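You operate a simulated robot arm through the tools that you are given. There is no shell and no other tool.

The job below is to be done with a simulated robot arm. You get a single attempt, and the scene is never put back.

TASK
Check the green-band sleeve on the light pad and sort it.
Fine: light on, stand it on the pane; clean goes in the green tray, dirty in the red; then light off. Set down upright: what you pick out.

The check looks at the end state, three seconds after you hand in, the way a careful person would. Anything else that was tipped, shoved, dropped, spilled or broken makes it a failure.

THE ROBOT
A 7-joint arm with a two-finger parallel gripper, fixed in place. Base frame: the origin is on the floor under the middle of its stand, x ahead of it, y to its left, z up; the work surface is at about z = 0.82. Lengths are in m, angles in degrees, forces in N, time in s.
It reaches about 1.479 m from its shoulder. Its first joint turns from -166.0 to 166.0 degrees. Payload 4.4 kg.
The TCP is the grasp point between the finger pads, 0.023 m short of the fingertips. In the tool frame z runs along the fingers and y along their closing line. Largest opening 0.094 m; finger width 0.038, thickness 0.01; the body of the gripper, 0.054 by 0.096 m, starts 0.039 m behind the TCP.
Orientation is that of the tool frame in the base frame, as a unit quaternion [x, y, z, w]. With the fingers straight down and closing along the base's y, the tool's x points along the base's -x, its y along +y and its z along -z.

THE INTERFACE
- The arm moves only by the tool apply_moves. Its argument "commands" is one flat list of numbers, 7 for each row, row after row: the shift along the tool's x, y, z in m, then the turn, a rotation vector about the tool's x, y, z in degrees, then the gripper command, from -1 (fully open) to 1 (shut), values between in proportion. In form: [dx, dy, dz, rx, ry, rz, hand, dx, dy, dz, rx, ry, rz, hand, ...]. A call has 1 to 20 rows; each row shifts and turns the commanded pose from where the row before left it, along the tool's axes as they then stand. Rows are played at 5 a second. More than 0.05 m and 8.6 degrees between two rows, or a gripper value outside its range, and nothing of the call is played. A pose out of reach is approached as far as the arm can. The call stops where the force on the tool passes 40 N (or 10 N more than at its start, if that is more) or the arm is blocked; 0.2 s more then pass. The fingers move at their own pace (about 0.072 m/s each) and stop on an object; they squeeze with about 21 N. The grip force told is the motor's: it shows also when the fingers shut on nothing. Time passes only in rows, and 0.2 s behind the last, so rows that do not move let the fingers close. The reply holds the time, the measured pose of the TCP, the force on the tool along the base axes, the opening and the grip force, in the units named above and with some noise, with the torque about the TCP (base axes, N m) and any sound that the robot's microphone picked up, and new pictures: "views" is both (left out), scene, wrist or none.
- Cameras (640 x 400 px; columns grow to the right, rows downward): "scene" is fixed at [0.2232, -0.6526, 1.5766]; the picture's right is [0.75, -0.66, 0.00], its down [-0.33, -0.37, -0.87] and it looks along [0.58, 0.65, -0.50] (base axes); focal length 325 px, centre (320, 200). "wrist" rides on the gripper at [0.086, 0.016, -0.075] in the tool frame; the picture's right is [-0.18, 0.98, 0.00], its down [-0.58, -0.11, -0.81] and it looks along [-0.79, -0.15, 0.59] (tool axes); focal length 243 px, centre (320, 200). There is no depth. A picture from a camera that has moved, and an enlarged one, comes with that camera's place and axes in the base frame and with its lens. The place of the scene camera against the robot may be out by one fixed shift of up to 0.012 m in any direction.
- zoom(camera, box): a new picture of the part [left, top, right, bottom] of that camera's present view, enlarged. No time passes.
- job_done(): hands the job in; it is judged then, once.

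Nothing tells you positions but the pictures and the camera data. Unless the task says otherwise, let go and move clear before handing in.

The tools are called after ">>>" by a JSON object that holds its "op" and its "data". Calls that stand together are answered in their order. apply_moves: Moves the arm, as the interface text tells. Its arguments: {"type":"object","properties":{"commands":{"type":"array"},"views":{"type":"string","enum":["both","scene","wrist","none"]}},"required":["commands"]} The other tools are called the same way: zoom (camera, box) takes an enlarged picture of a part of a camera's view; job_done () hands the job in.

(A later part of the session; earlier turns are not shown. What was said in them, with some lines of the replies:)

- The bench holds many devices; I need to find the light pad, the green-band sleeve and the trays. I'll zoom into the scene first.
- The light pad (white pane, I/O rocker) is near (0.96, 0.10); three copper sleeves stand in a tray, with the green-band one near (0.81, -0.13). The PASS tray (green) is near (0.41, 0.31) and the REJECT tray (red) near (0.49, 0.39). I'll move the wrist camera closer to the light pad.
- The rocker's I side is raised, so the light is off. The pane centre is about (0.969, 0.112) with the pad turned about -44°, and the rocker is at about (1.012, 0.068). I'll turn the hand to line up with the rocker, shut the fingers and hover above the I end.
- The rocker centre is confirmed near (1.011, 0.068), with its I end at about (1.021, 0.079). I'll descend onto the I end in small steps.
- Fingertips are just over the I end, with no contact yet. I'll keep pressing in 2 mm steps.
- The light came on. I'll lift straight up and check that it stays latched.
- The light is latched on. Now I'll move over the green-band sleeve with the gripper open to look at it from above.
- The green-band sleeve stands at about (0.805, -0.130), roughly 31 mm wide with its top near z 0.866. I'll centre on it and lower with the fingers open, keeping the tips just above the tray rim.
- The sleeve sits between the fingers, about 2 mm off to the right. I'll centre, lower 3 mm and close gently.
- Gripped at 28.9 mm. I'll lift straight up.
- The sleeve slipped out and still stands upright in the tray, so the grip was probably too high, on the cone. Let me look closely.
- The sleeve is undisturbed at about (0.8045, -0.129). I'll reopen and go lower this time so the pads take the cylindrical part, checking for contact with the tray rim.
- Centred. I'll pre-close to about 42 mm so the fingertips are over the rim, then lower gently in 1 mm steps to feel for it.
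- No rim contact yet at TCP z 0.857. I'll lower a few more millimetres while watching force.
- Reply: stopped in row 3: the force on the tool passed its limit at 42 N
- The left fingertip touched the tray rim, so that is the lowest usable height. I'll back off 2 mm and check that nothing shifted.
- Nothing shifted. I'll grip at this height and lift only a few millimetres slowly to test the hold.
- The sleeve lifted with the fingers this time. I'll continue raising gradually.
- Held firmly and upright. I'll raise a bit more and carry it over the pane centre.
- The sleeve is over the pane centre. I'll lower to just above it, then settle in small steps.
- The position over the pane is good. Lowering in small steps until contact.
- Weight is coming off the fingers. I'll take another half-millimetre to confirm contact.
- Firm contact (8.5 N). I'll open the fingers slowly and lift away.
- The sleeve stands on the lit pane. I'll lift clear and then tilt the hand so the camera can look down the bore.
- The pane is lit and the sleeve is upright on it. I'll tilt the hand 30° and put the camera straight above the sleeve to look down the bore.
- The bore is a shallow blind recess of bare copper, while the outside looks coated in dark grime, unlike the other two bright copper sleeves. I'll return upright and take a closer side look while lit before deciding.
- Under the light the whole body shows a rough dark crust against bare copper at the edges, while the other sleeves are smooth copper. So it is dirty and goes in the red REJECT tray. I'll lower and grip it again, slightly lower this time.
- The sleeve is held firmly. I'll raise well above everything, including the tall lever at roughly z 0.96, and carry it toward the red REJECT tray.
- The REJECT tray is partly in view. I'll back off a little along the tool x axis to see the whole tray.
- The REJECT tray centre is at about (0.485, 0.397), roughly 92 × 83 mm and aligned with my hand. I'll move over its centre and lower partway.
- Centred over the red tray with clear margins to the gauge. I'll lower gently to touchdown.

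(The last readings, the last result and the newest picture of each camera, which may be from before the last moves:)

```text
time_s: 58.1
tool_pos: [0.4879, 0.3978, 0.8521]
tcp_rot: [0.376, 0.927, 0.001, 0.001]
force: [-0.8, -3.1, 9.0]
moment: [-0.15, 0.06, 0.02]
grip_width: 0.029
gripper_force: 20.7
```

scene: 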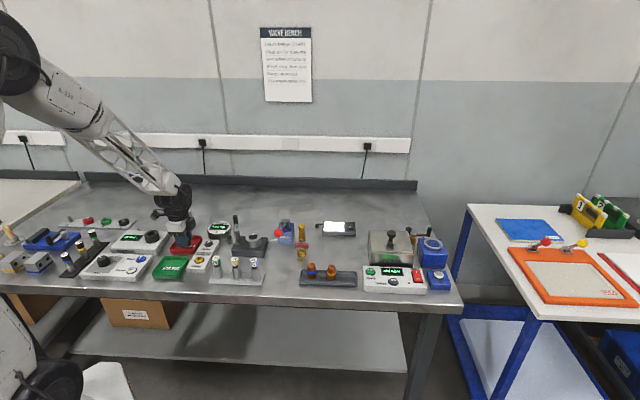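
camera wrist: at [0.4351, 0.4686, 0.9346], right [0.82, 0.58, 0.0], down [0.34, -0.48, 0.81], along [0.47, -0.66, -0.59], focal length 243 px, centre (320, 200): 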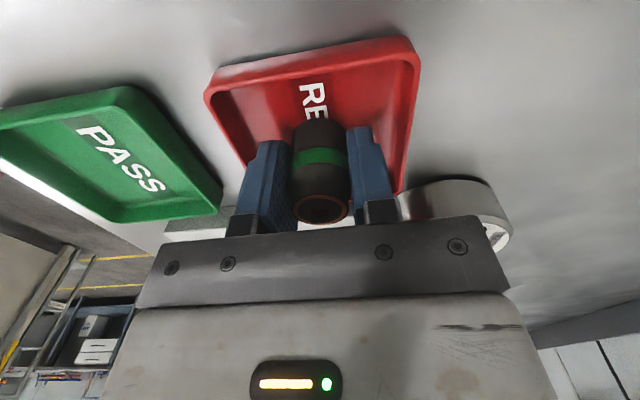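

Touchdown at the expected height (9 N). I'll open gently to about 42 mm and check before lifting.

>>> {"op": "apply_moves", "data": {"commands": [0, 0, 0, 0, 0, 0, 0.36, 0, 0, 0, 0, 0, 0, 0.3, 0, 0, 0, 0, 0, 0, 0.2, 0, 0, 0, 0, 0, 0, 0.1, 0, 0, 0, 0, 0, 0, 0.1]}}

>>> {"op": "zoom", "data": {"camera": "wrist", "box": [190, 20, 450, 240]}}

>>> {"op": "zoom", "data": {"camera": "scene", "box": [150, 200, 230, 260]}}

```text
time_s: 59.3
tool_pos: [0.4861, 0.3975, 0.8536]
tcp_rot: [0.377, 0.926, 0.0, 0.001]
force: [-0.7, 1.0, 0.3]
moment: [0.01, -0.01, 0.0]
grip_width: 0.0424
gripper_force: 0.1
camera wrist: at [0.4359, 0.4695, 0.9275], right [0.82, 0.58, 0.0], down [0.34, -0.48, 0.81], along [0.47, -0.66, -0.59], focal length 243 px, centre (320, 200)
```

scene: 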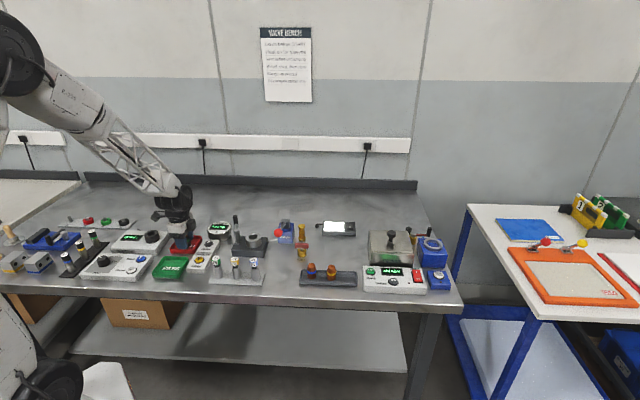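
wrist: 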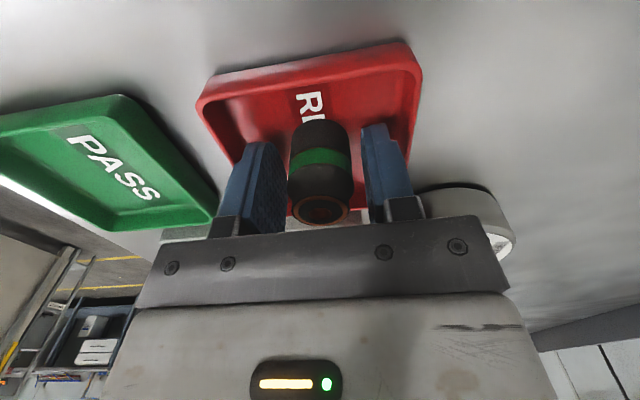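

```text
1.82 times, centred on (320, 130) of wrist
camera zoom: at [0.4359, 0.4695, 0.9275], right [0.82, 0.58, 0.0], down [0.34, -0.48, 0.81], along [0.47, -0.66, -0.59], focal length 441 px, centre (320, 327)
```

zoom: 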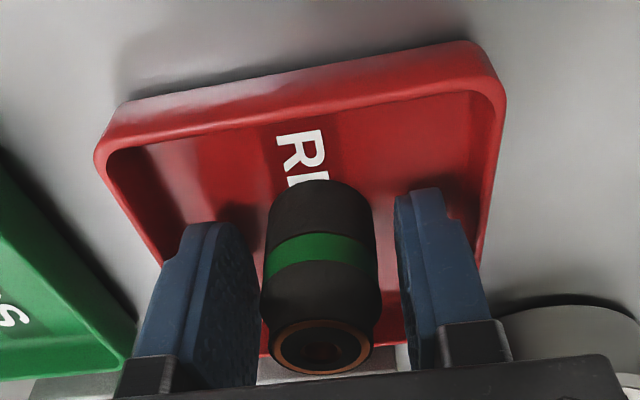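

```text
6.67 times, centred on (190, 230) of scene
camera zoom: at [0.2232, -0.6526, 1.5766], right [0.75, -0.66, 0.0], down [-0.33, -0.37, -0.87], along [0.58, 0.65, -0.5], focal length 2168 px, centre (1187, 0)
```

zoom: 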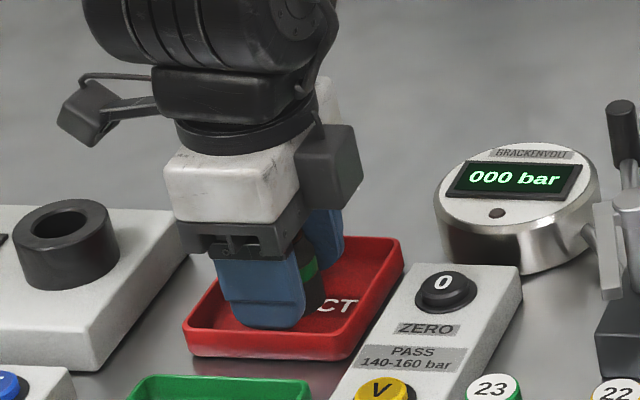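

Released with clearance both sides. Lifting straight up slowly, then clear.

>>> {"op": "apply_moves", "data": {"commands": [0, 0, -0.005, 0, 0, 0, 0.1, 0, 0, -0.01, 0, 0, 0, 0.1, 0, 0, -0.02, 0, 0, 0, 0.0, 0, 0, -0.03, 0, 0, 0, 0.0, 0, 0, -0.04, 0, 0, 0, 0.0, 0, 0, -0.04, 0, 0, 0, 0, 0, 0, -0.04, 0, 0, 0, 0, 0, 0, -0.04, 0, 0, 0, 0, 0, 0, 0, 0, 0, 0, 0]}}

>>> {"op": "zoom", "data": {"camera": "scene", "box": [150, 200, 230, 260]}}

>>> {"op": "zoom", "data": {"camera": "wrist", "box": [240, 0, 420, 120]}}

```text
time_s: 61.3
tool_pos: [0.4872, 0.3973, 1.0777]
tcp_rot: [0.376, 0.927, 0.001, 0.002]
force: [0.6, 0.6, -0.9]
moment: [-0.01, 0.0, -0.01]
grip_width: 0.0471
gripper_force: 0.0
camera wrist: at [0.4355, 0.4694, 1.1524], right [0.82, 0.58, 0.0], down [0.34, -0.48, 0.81], along [0.47, -0.66, -0.59], focal length 243 px, centre (320, 200)
```

scene: 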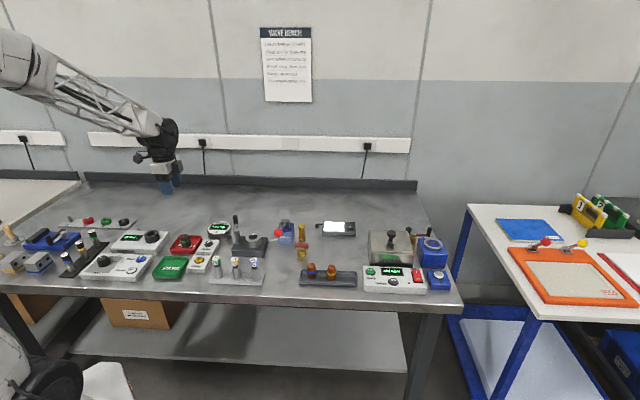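
wrist: 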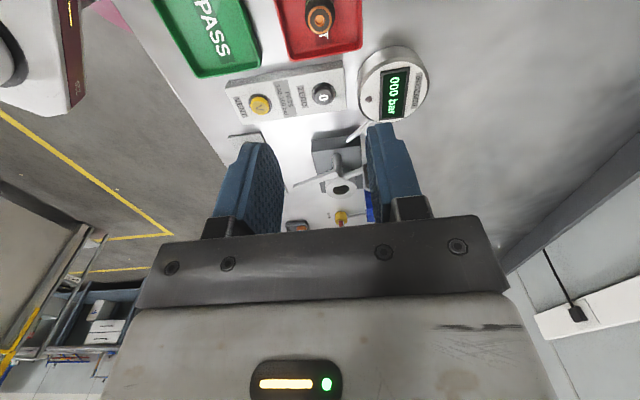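

```text
6.67 times, centred on (190, 230) of scene
camera zoom: at [0.2232, -0.6526, 1.5766], right [0.75, -0.66, 0.0], down [-0.33, -0.37, -0.87], along [0.58, 0.65, -0.5], focal length 2168 px, centre (1187, 0)
```

zoom: 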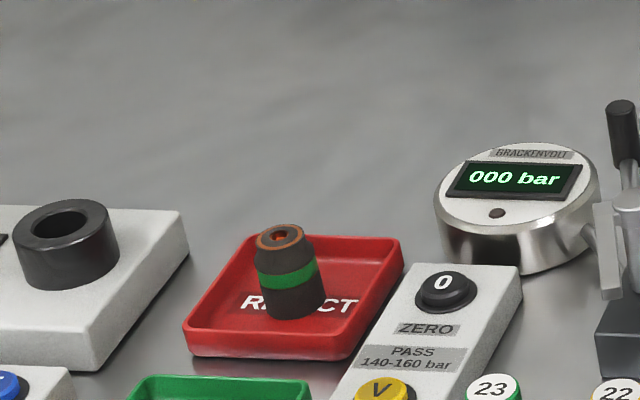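

```text
3.33 times, centred on (330, 60) of wrist
camera zoom: at [0.4355, 0.4694, 1.1524], right [0.82, 0.58, 0.0], down [0.34, -0.48, 0.81], along [0.47, -0.66, -0.59], focal length 809 px, centre (287, 667)
```

zoom: 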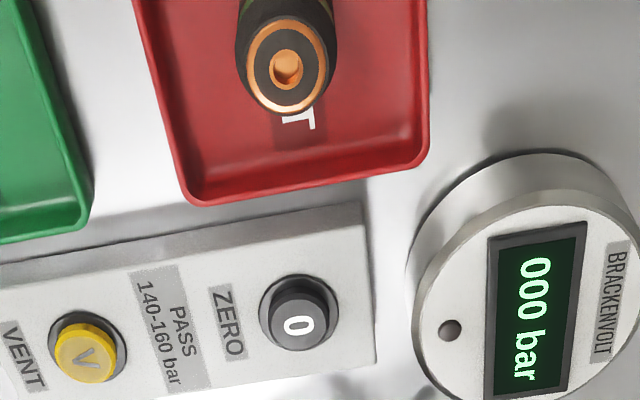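

The sleeve stands upright in the REJECT tray. Now I'll go back to the light pad with the fingers shut to press the O end of the rocker at about (1.001, 0.057).

>>> {"op": "apply_moves", "data": {"commands": [-0.0404, 0.0076, 0, 0, 0, 0, 0, -0.0404, 0.0076, 0, 0, 0, 0, 1, -0.0404, 0.0076, 0, 0, 0, 0, 1, -0.0404, 0.0076, 0, 0, 0, 0, 1, -0.0404, 0.0076, 0, 0, 0, 0, 1, -0.0404, 0.0076, 0, 0, 0, 0, 1, -0.0404, 0.0076, 0, 0, 0, 0, 1, -0.0404, 0.0076, 0, 0, 0, 0, 1, -0.0404, 0.0076, 0, 0, 0, 0, 1, -0.0404, 0.0076, 0, 0, 0, 0, 1, -0.0404, 0.0076, 0, 0, 0, 0, 1, -0.0404, 0.0076, 0, 0, 0, 0, 1, -0.0404, 0.0076, 0, 0, 0, 0, 1, -0.0404, 0.0076, 0, 0, 0, 0, 1, -0.0404, 0.0076, 0, 0, 0, 0, 1, 0, 0, 0.04, 0, 0, 0, 1, 0, 0, 0.04, 0, 0, 0, 1, 0, 0, 0.04, 0, 0, 0, 1, 0, 0, 0, 0, 0, 0, 1, 0, 0, 0, 0, 0, 0, 1]}}

>>> {"op": "zoom", "data": {"camera": "wrist", "box": [220, 0, 400, 150]}}

```text
time_s: 65.5
tool_pos: [1.0012, 0.057, 0.958]
tcp_rot: [0.376, 0.926, 0.001, 0.002]
force: [0.3, 0.0, 0.1]
moment: [-0.02, 0.01, -0.01]
grip_width: 0.0
gripper_force: 21.5
camera wrist: at [0.9497, 0.129, 1.0325], right [0.82, 0.58, 0.0], down [0.34, -0.48, 0.81], along [0.47, -0.66, -0.59], focal length 243 px, centre (320, 200)
```

scene: 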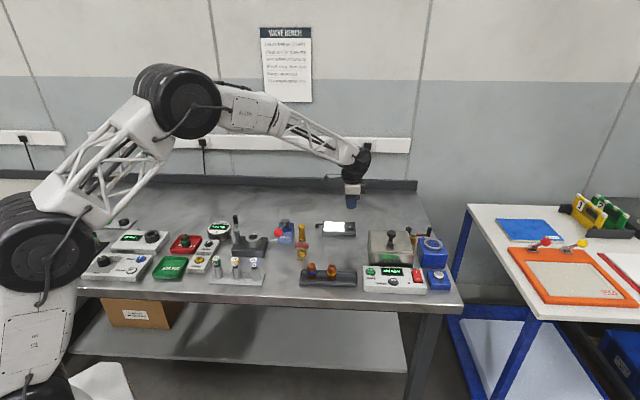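
wrist: 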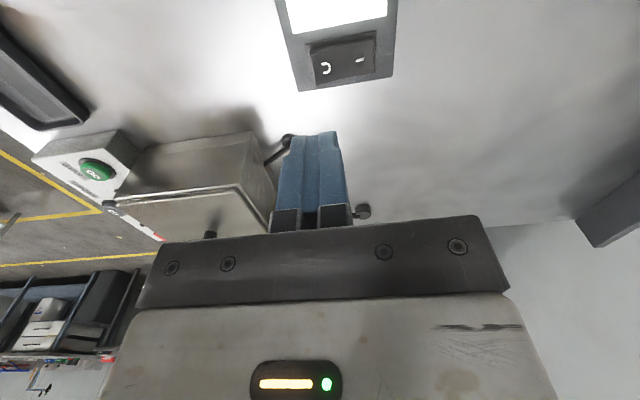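

```text
2.67 times, centred on (310, 75) of wrist
camera zoom: at [0.9497, 0.129, 1.0325], right [0.82, 0.58, 0.0], down [0.34, -0.48, 0.81], along [0.47, -0.66, -0.59], focal length 647 px, centre (347, 533)
```

zoom: 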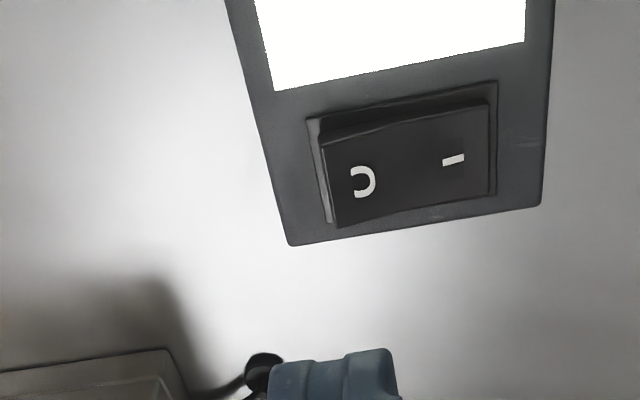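

Aligned over the O end. Lowering to just above it, then pressing in 2 mm steps as before.

>>> {"op": "apply_moves", "data": {"commands": [0, 0.001, 0.03, 0, 0, 0, 1, 0, 0, 0.03, 0, 0, 0, 1, 0, 0, 0.02, 0, 0, 0, 1, 0, 0, 0, 0, 0, 0, 1, 0, 0, 0.002, 0, 0, 0, 1, 0, 0, 0.002, 0, 0, 0, 1, 0, 0, 0, 0, 0, 0, 1], "views": "wrist"}}

```text
time_s: 67.1
tool_pos: [1.002, 0.0588, 0.8752]
tcp_rot: [0.377, 0.926, 0.0, 0.002]
force: [0.5, -0.2, 0.3]
moment: [-0.02, 0.0, 0.03]
grip_width: 0.0001
gripper_force: 20.5
camera wrist: at [0.9501, 0.1299, 0.9491], right [0.82, 0.58, 0.0], down [0.34, -0.48, 0.81], along [0.47, -0.66, -0.59], focal length 243 px, centre (320, 200)
```

wrist: 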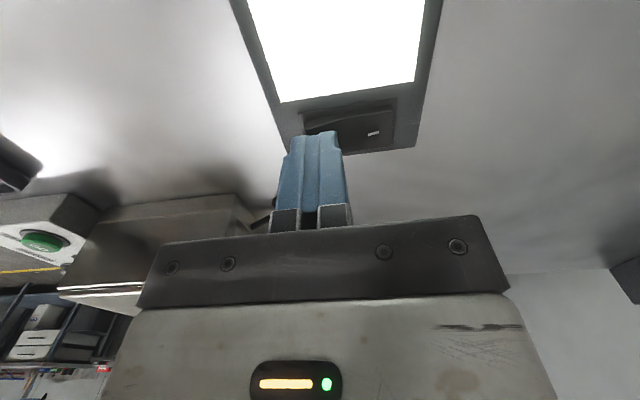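

>>> {"op": "apply_moves", "data": {"commands": [0, 0, 0.002, 0, 0, 0, 1, 0, 0, 0.002, 0, 0, 0, 1, 0, 0, 0.002, 0, 0, 0, 1, 0, 0, 0.001, 0, 0, 0, 1, 0, 0, 0, 0, 0, 0, 1], "views": "wrist"}}

```text
time_s: 68.3
tool_pos: [1.0012, 0.0585, 0.8686]
tcp_rot: [0.376, 0.927, 0.0, 0.002]
force: [-0.1, -0.3, -0.9]
moment: [-0.01, 0.02, 0.01]
grip_width: 0.0
gripper_force: 20.9
camera wrist: at [0.95, 0.1298, 0.9425], right [0.82, 0.58, 0.0], down [0.34, -0.48, 0.81], along [0.47, -0.66, -0.59], focal length 243 px, centre (320, 200)
```

wrist: 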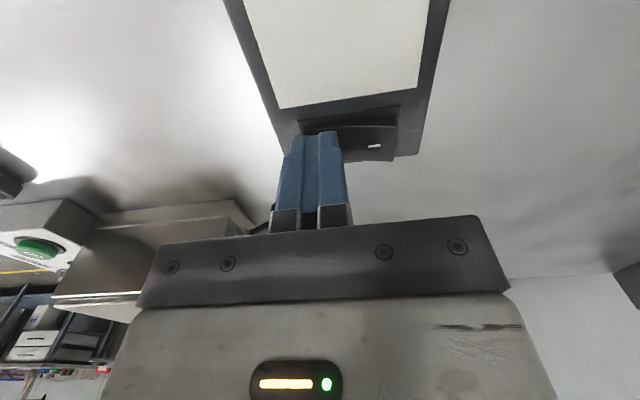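

The light has gone off. I'll lift straight up and clear, then check everything.

>>> {"op": "apply_moves", "data": {"commands": [0, 0, -0.01, 0, 0, 0, 1, 0, 0, -0.03, 0, 0, 0, 1, 0, 0, -0.04, 0, 0, 0, 1, 0, 0, -0.04, 0, 0, 0, 1, 0, 0, -0.04, 0, 0, 0, 1, 0.03, 0, -0.03, 0, 0, 0, 1, 0.04, 0, -0.02, 0, 0, 0, 1, 0.04, 0, 0, 0, 0, 0, 1, 0, 0, 0, 0, 0, 0, 1]}}

>>> {"op": "zoom", "data": {"camera": "scene", "box": [270, 210, 460, 310]}}

>>> {"op": "zoom", "data": {"camera": "scene", "box": [130, 200, 300, 300]}}

>>> {"op": "zoom", "data": {"camera": "scene", "box": [0, 200, 160, 300]}}

>>> {"op": "zoom", "data": {"camera": "scene", "box": [310, 212, 366, 247]}}

```text
time_s: 70.3
tool_pos: [0.9235, 0.1335, 1.0773]
tcp_rot: [0.376, 0.927, 0.0, 0.001]
force: [0.5, 0.2, 0.0]
moment: [0.03, 0.0, 0.0]
grip_width: 0.0
gripper_force: 21.0
camera wrist: at [0.8716, 0.2056, 1.1516], right [0.82, 0.58, 0.0], down [0.34, -0.48, 0.81], along [0.47, -0.66, -0.59], focal length 243 px, centre (320, 200)
```

scene: 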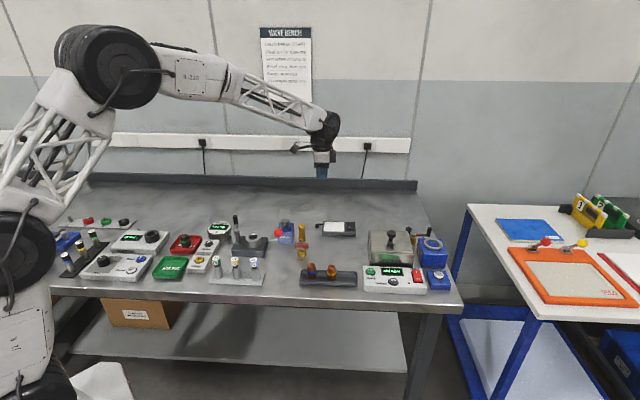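
wrist: 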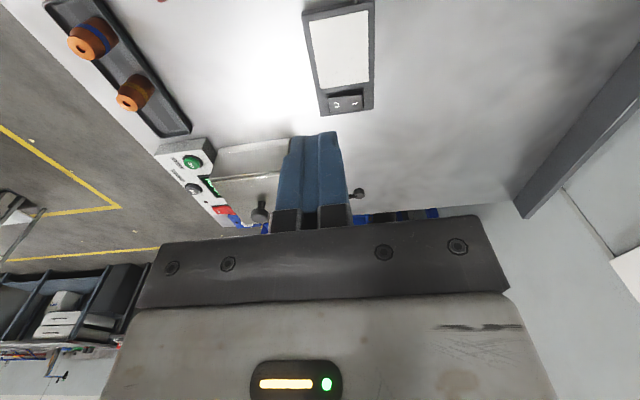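

```text
3.37 times, centred on (365, 260) of scene
camera zoom: at [0.2232, -0.6526, 1.5766], right [0.75, -0.66, 0.0], down [-0.33, -0.37, -0.87], along [0.58, 0.65, -0.5], focal length 1096 px, centre (168, -2)
```

zoom: 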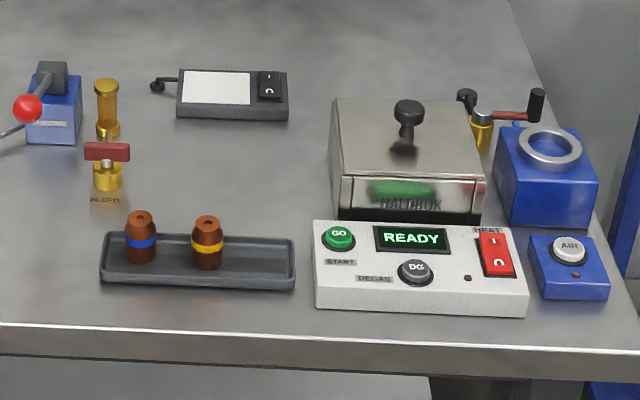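

```text
3.76 times, centred on (215, 250) of scene
camera zoom: at [0.2232, -0.6526, 1.5766], right [0.75, -0.66, 0.0], down [-0.33, -0.37, -0.87], along [0.58, 0.65, -0.5], focal length 1224 px, centre (715, 12)
```

zoom: 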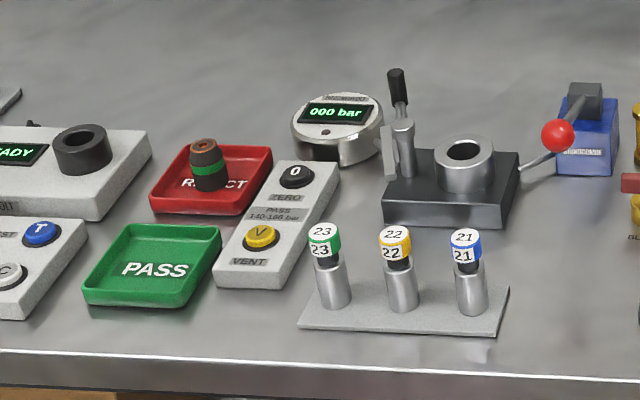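

```text
4.00 times, centred on (80, 250) of scene
camera zoom: at [0.2232, -0.6526, 1.5766], right [0.75, -0.66, 0.0], down [-0.33, -0.37, -0.87], along [0.58, 0.65, -0.5], focal length 1301 px, centre (1280, 0)
```

zoom: 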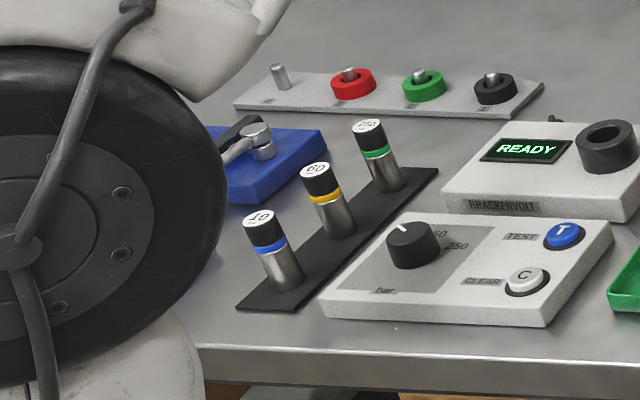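

```text
11.43 times, centred on (338, 230) of scene
camera zoom: at [0.2232, -0.6526, 1.5766], right [0.75, -0.66, 0.0], down [-0.33, -0.37, -0.87], along [0.58, 0.65, -0.5], focal length 3717 px, centre (114, -137)
```

zoom: 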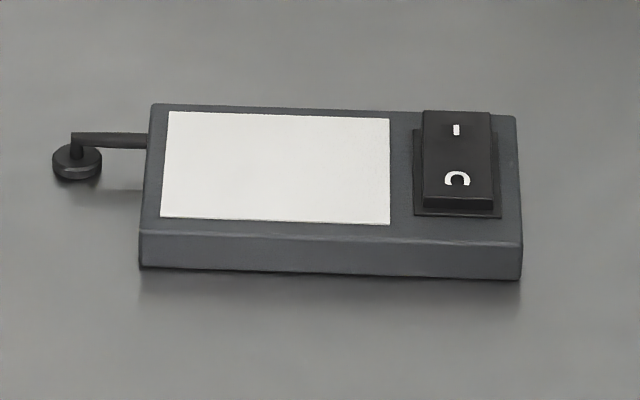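

The light is off, the sleeve is upright in REJECT, and the pad and other items look unmoved. I'll retract to the start area for a last unobstructed look.

>>> {"op": "apply_moves", "data": {"commands": [0, 0, -0.04, 0, 0, 0, 0, 0, 0, -0.04, 0, 0, 0, 0, 0.0244, -0.0299, -0.004, 0, 0, 0, 0, 0.0244, -0.0299, -0.004, 0, 0, 0, 0, 0.0244, -0.0299, -0.004, 0, 0, 0, 0, 0.0244, -0.0299, -0.004, 0, 0, 0, 0, 0.0244, -0.0299, -0.004, 0, 0, 0, 0, 0.0244, -0.0299, -0.004, 0, 0, 0, 0, 0.0244, -0.0299, -0.004, 0, 0, 0, 0, 0.0244, -0.0299, 0, 0, 0, 0, 0, 0, 0, 0, 0, 0, 0, 0, 0, 0, 0, 0, 0, 0, 0]}}

>>> {"op": "zoom", "data": {"camera": "scene", "box": [0, 200, 160, 300]}}

>>> {"op": "zoom", "data": {"camera": "scene", "box": [130, 200, 300, 300]}}

```text
time_s: 72.9
tool_pos: [0.6174, 0.0979, 1.184]
tcp_rot: [0.376, 0.927, 0.0, 0.001]
force: [0.4, -0.9, 0.1]
moment: [0.0, 0.02, 0.03]
grip_width: 0.0471
gripper_force: 0.0
camera wrist: at [0.5659, 0.1705, 1.2596], right [0.82, 0.58, 0.0], down [0.34, -0.48, 0.81], along [0.47, -0.66, -0.59], focal length 243 px, centre (320, 200)
```

scene: 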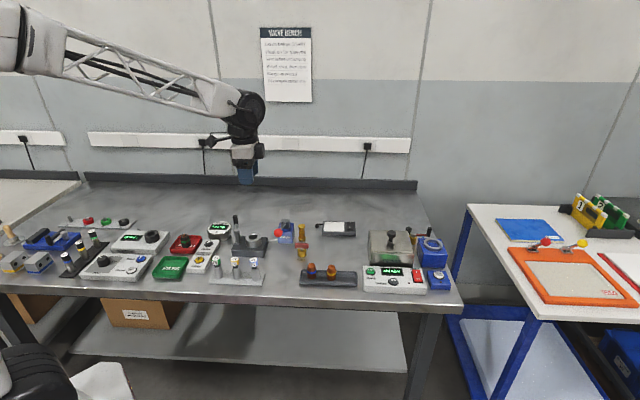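
wrist: 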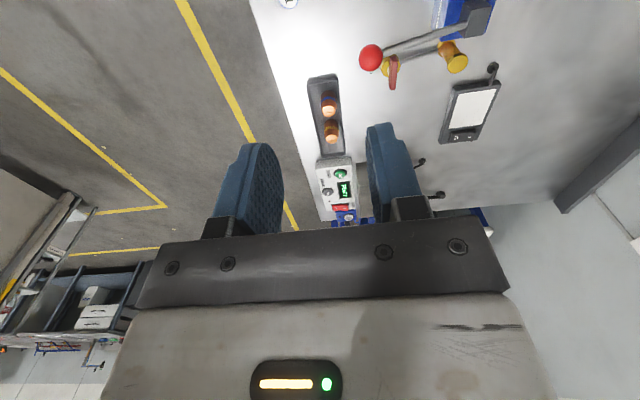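

```text
4.00 times, centred on (80, 250) of scene
camera zoom: at [0.2232, -0.6526, 1.5766], right [0.75, -0.66, 0.0], down [-0.33, -0.37, -0.87], along [0.58, 0.65, -0.5], focal length 1301 px, centre (1280, 0)
```

zoom: 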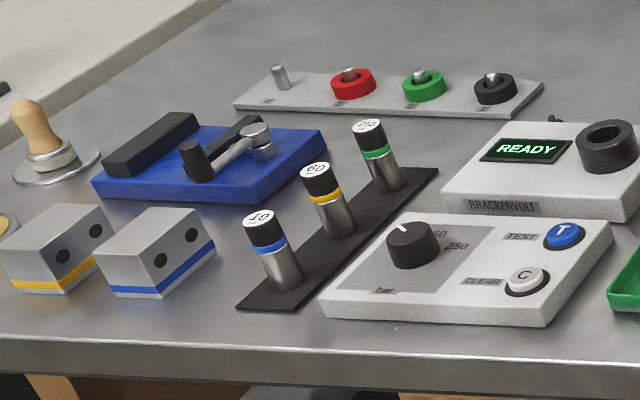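

```text
3.76 times, centred on (215, 250) of scene
camera zoom: at [0.2232, -0.6526, 1.5766], right [0.75, -0.66, 0.0], down [-0.33, -0.37, -0.87], along [0.58, 0.65, -0.5], focal length 1224 px, centre (715, 12)
```

zoom: 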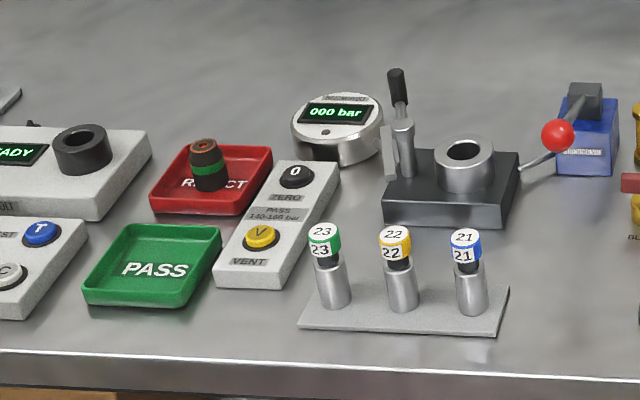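

The dirty green-band sleeve is upright in the red tray, the light is off, everything else is where it was, and the arm is clear. I'm handing in.

>>> {"op": "job_done", "data": {}}

```text
The job is handed in.
```

I checked the green-band sleeve on the lit pad, found it dirty, and stood it upright in the red REJECT tray. The light is off again and the arm is clear.

- **Verdict:** under the light the body showed a rough dark crust, with bare copper only at the top edges and in the recess. The other two sleeves are smooth copper.
- **First pick-up:** the sleeve slipped from the fingers on the first lift. It stayed standing in its tray, and the second, lower grip held.
- **Tray rim:** while lowering for that second grip, a fingertip pressed on the sleeve tray's rim and the arm stopped at its force limit. The pictures show the tray did not move.
- **Everything else:** in the final pictures the pad, the other sleeves and the rest of the bench look unmoved.
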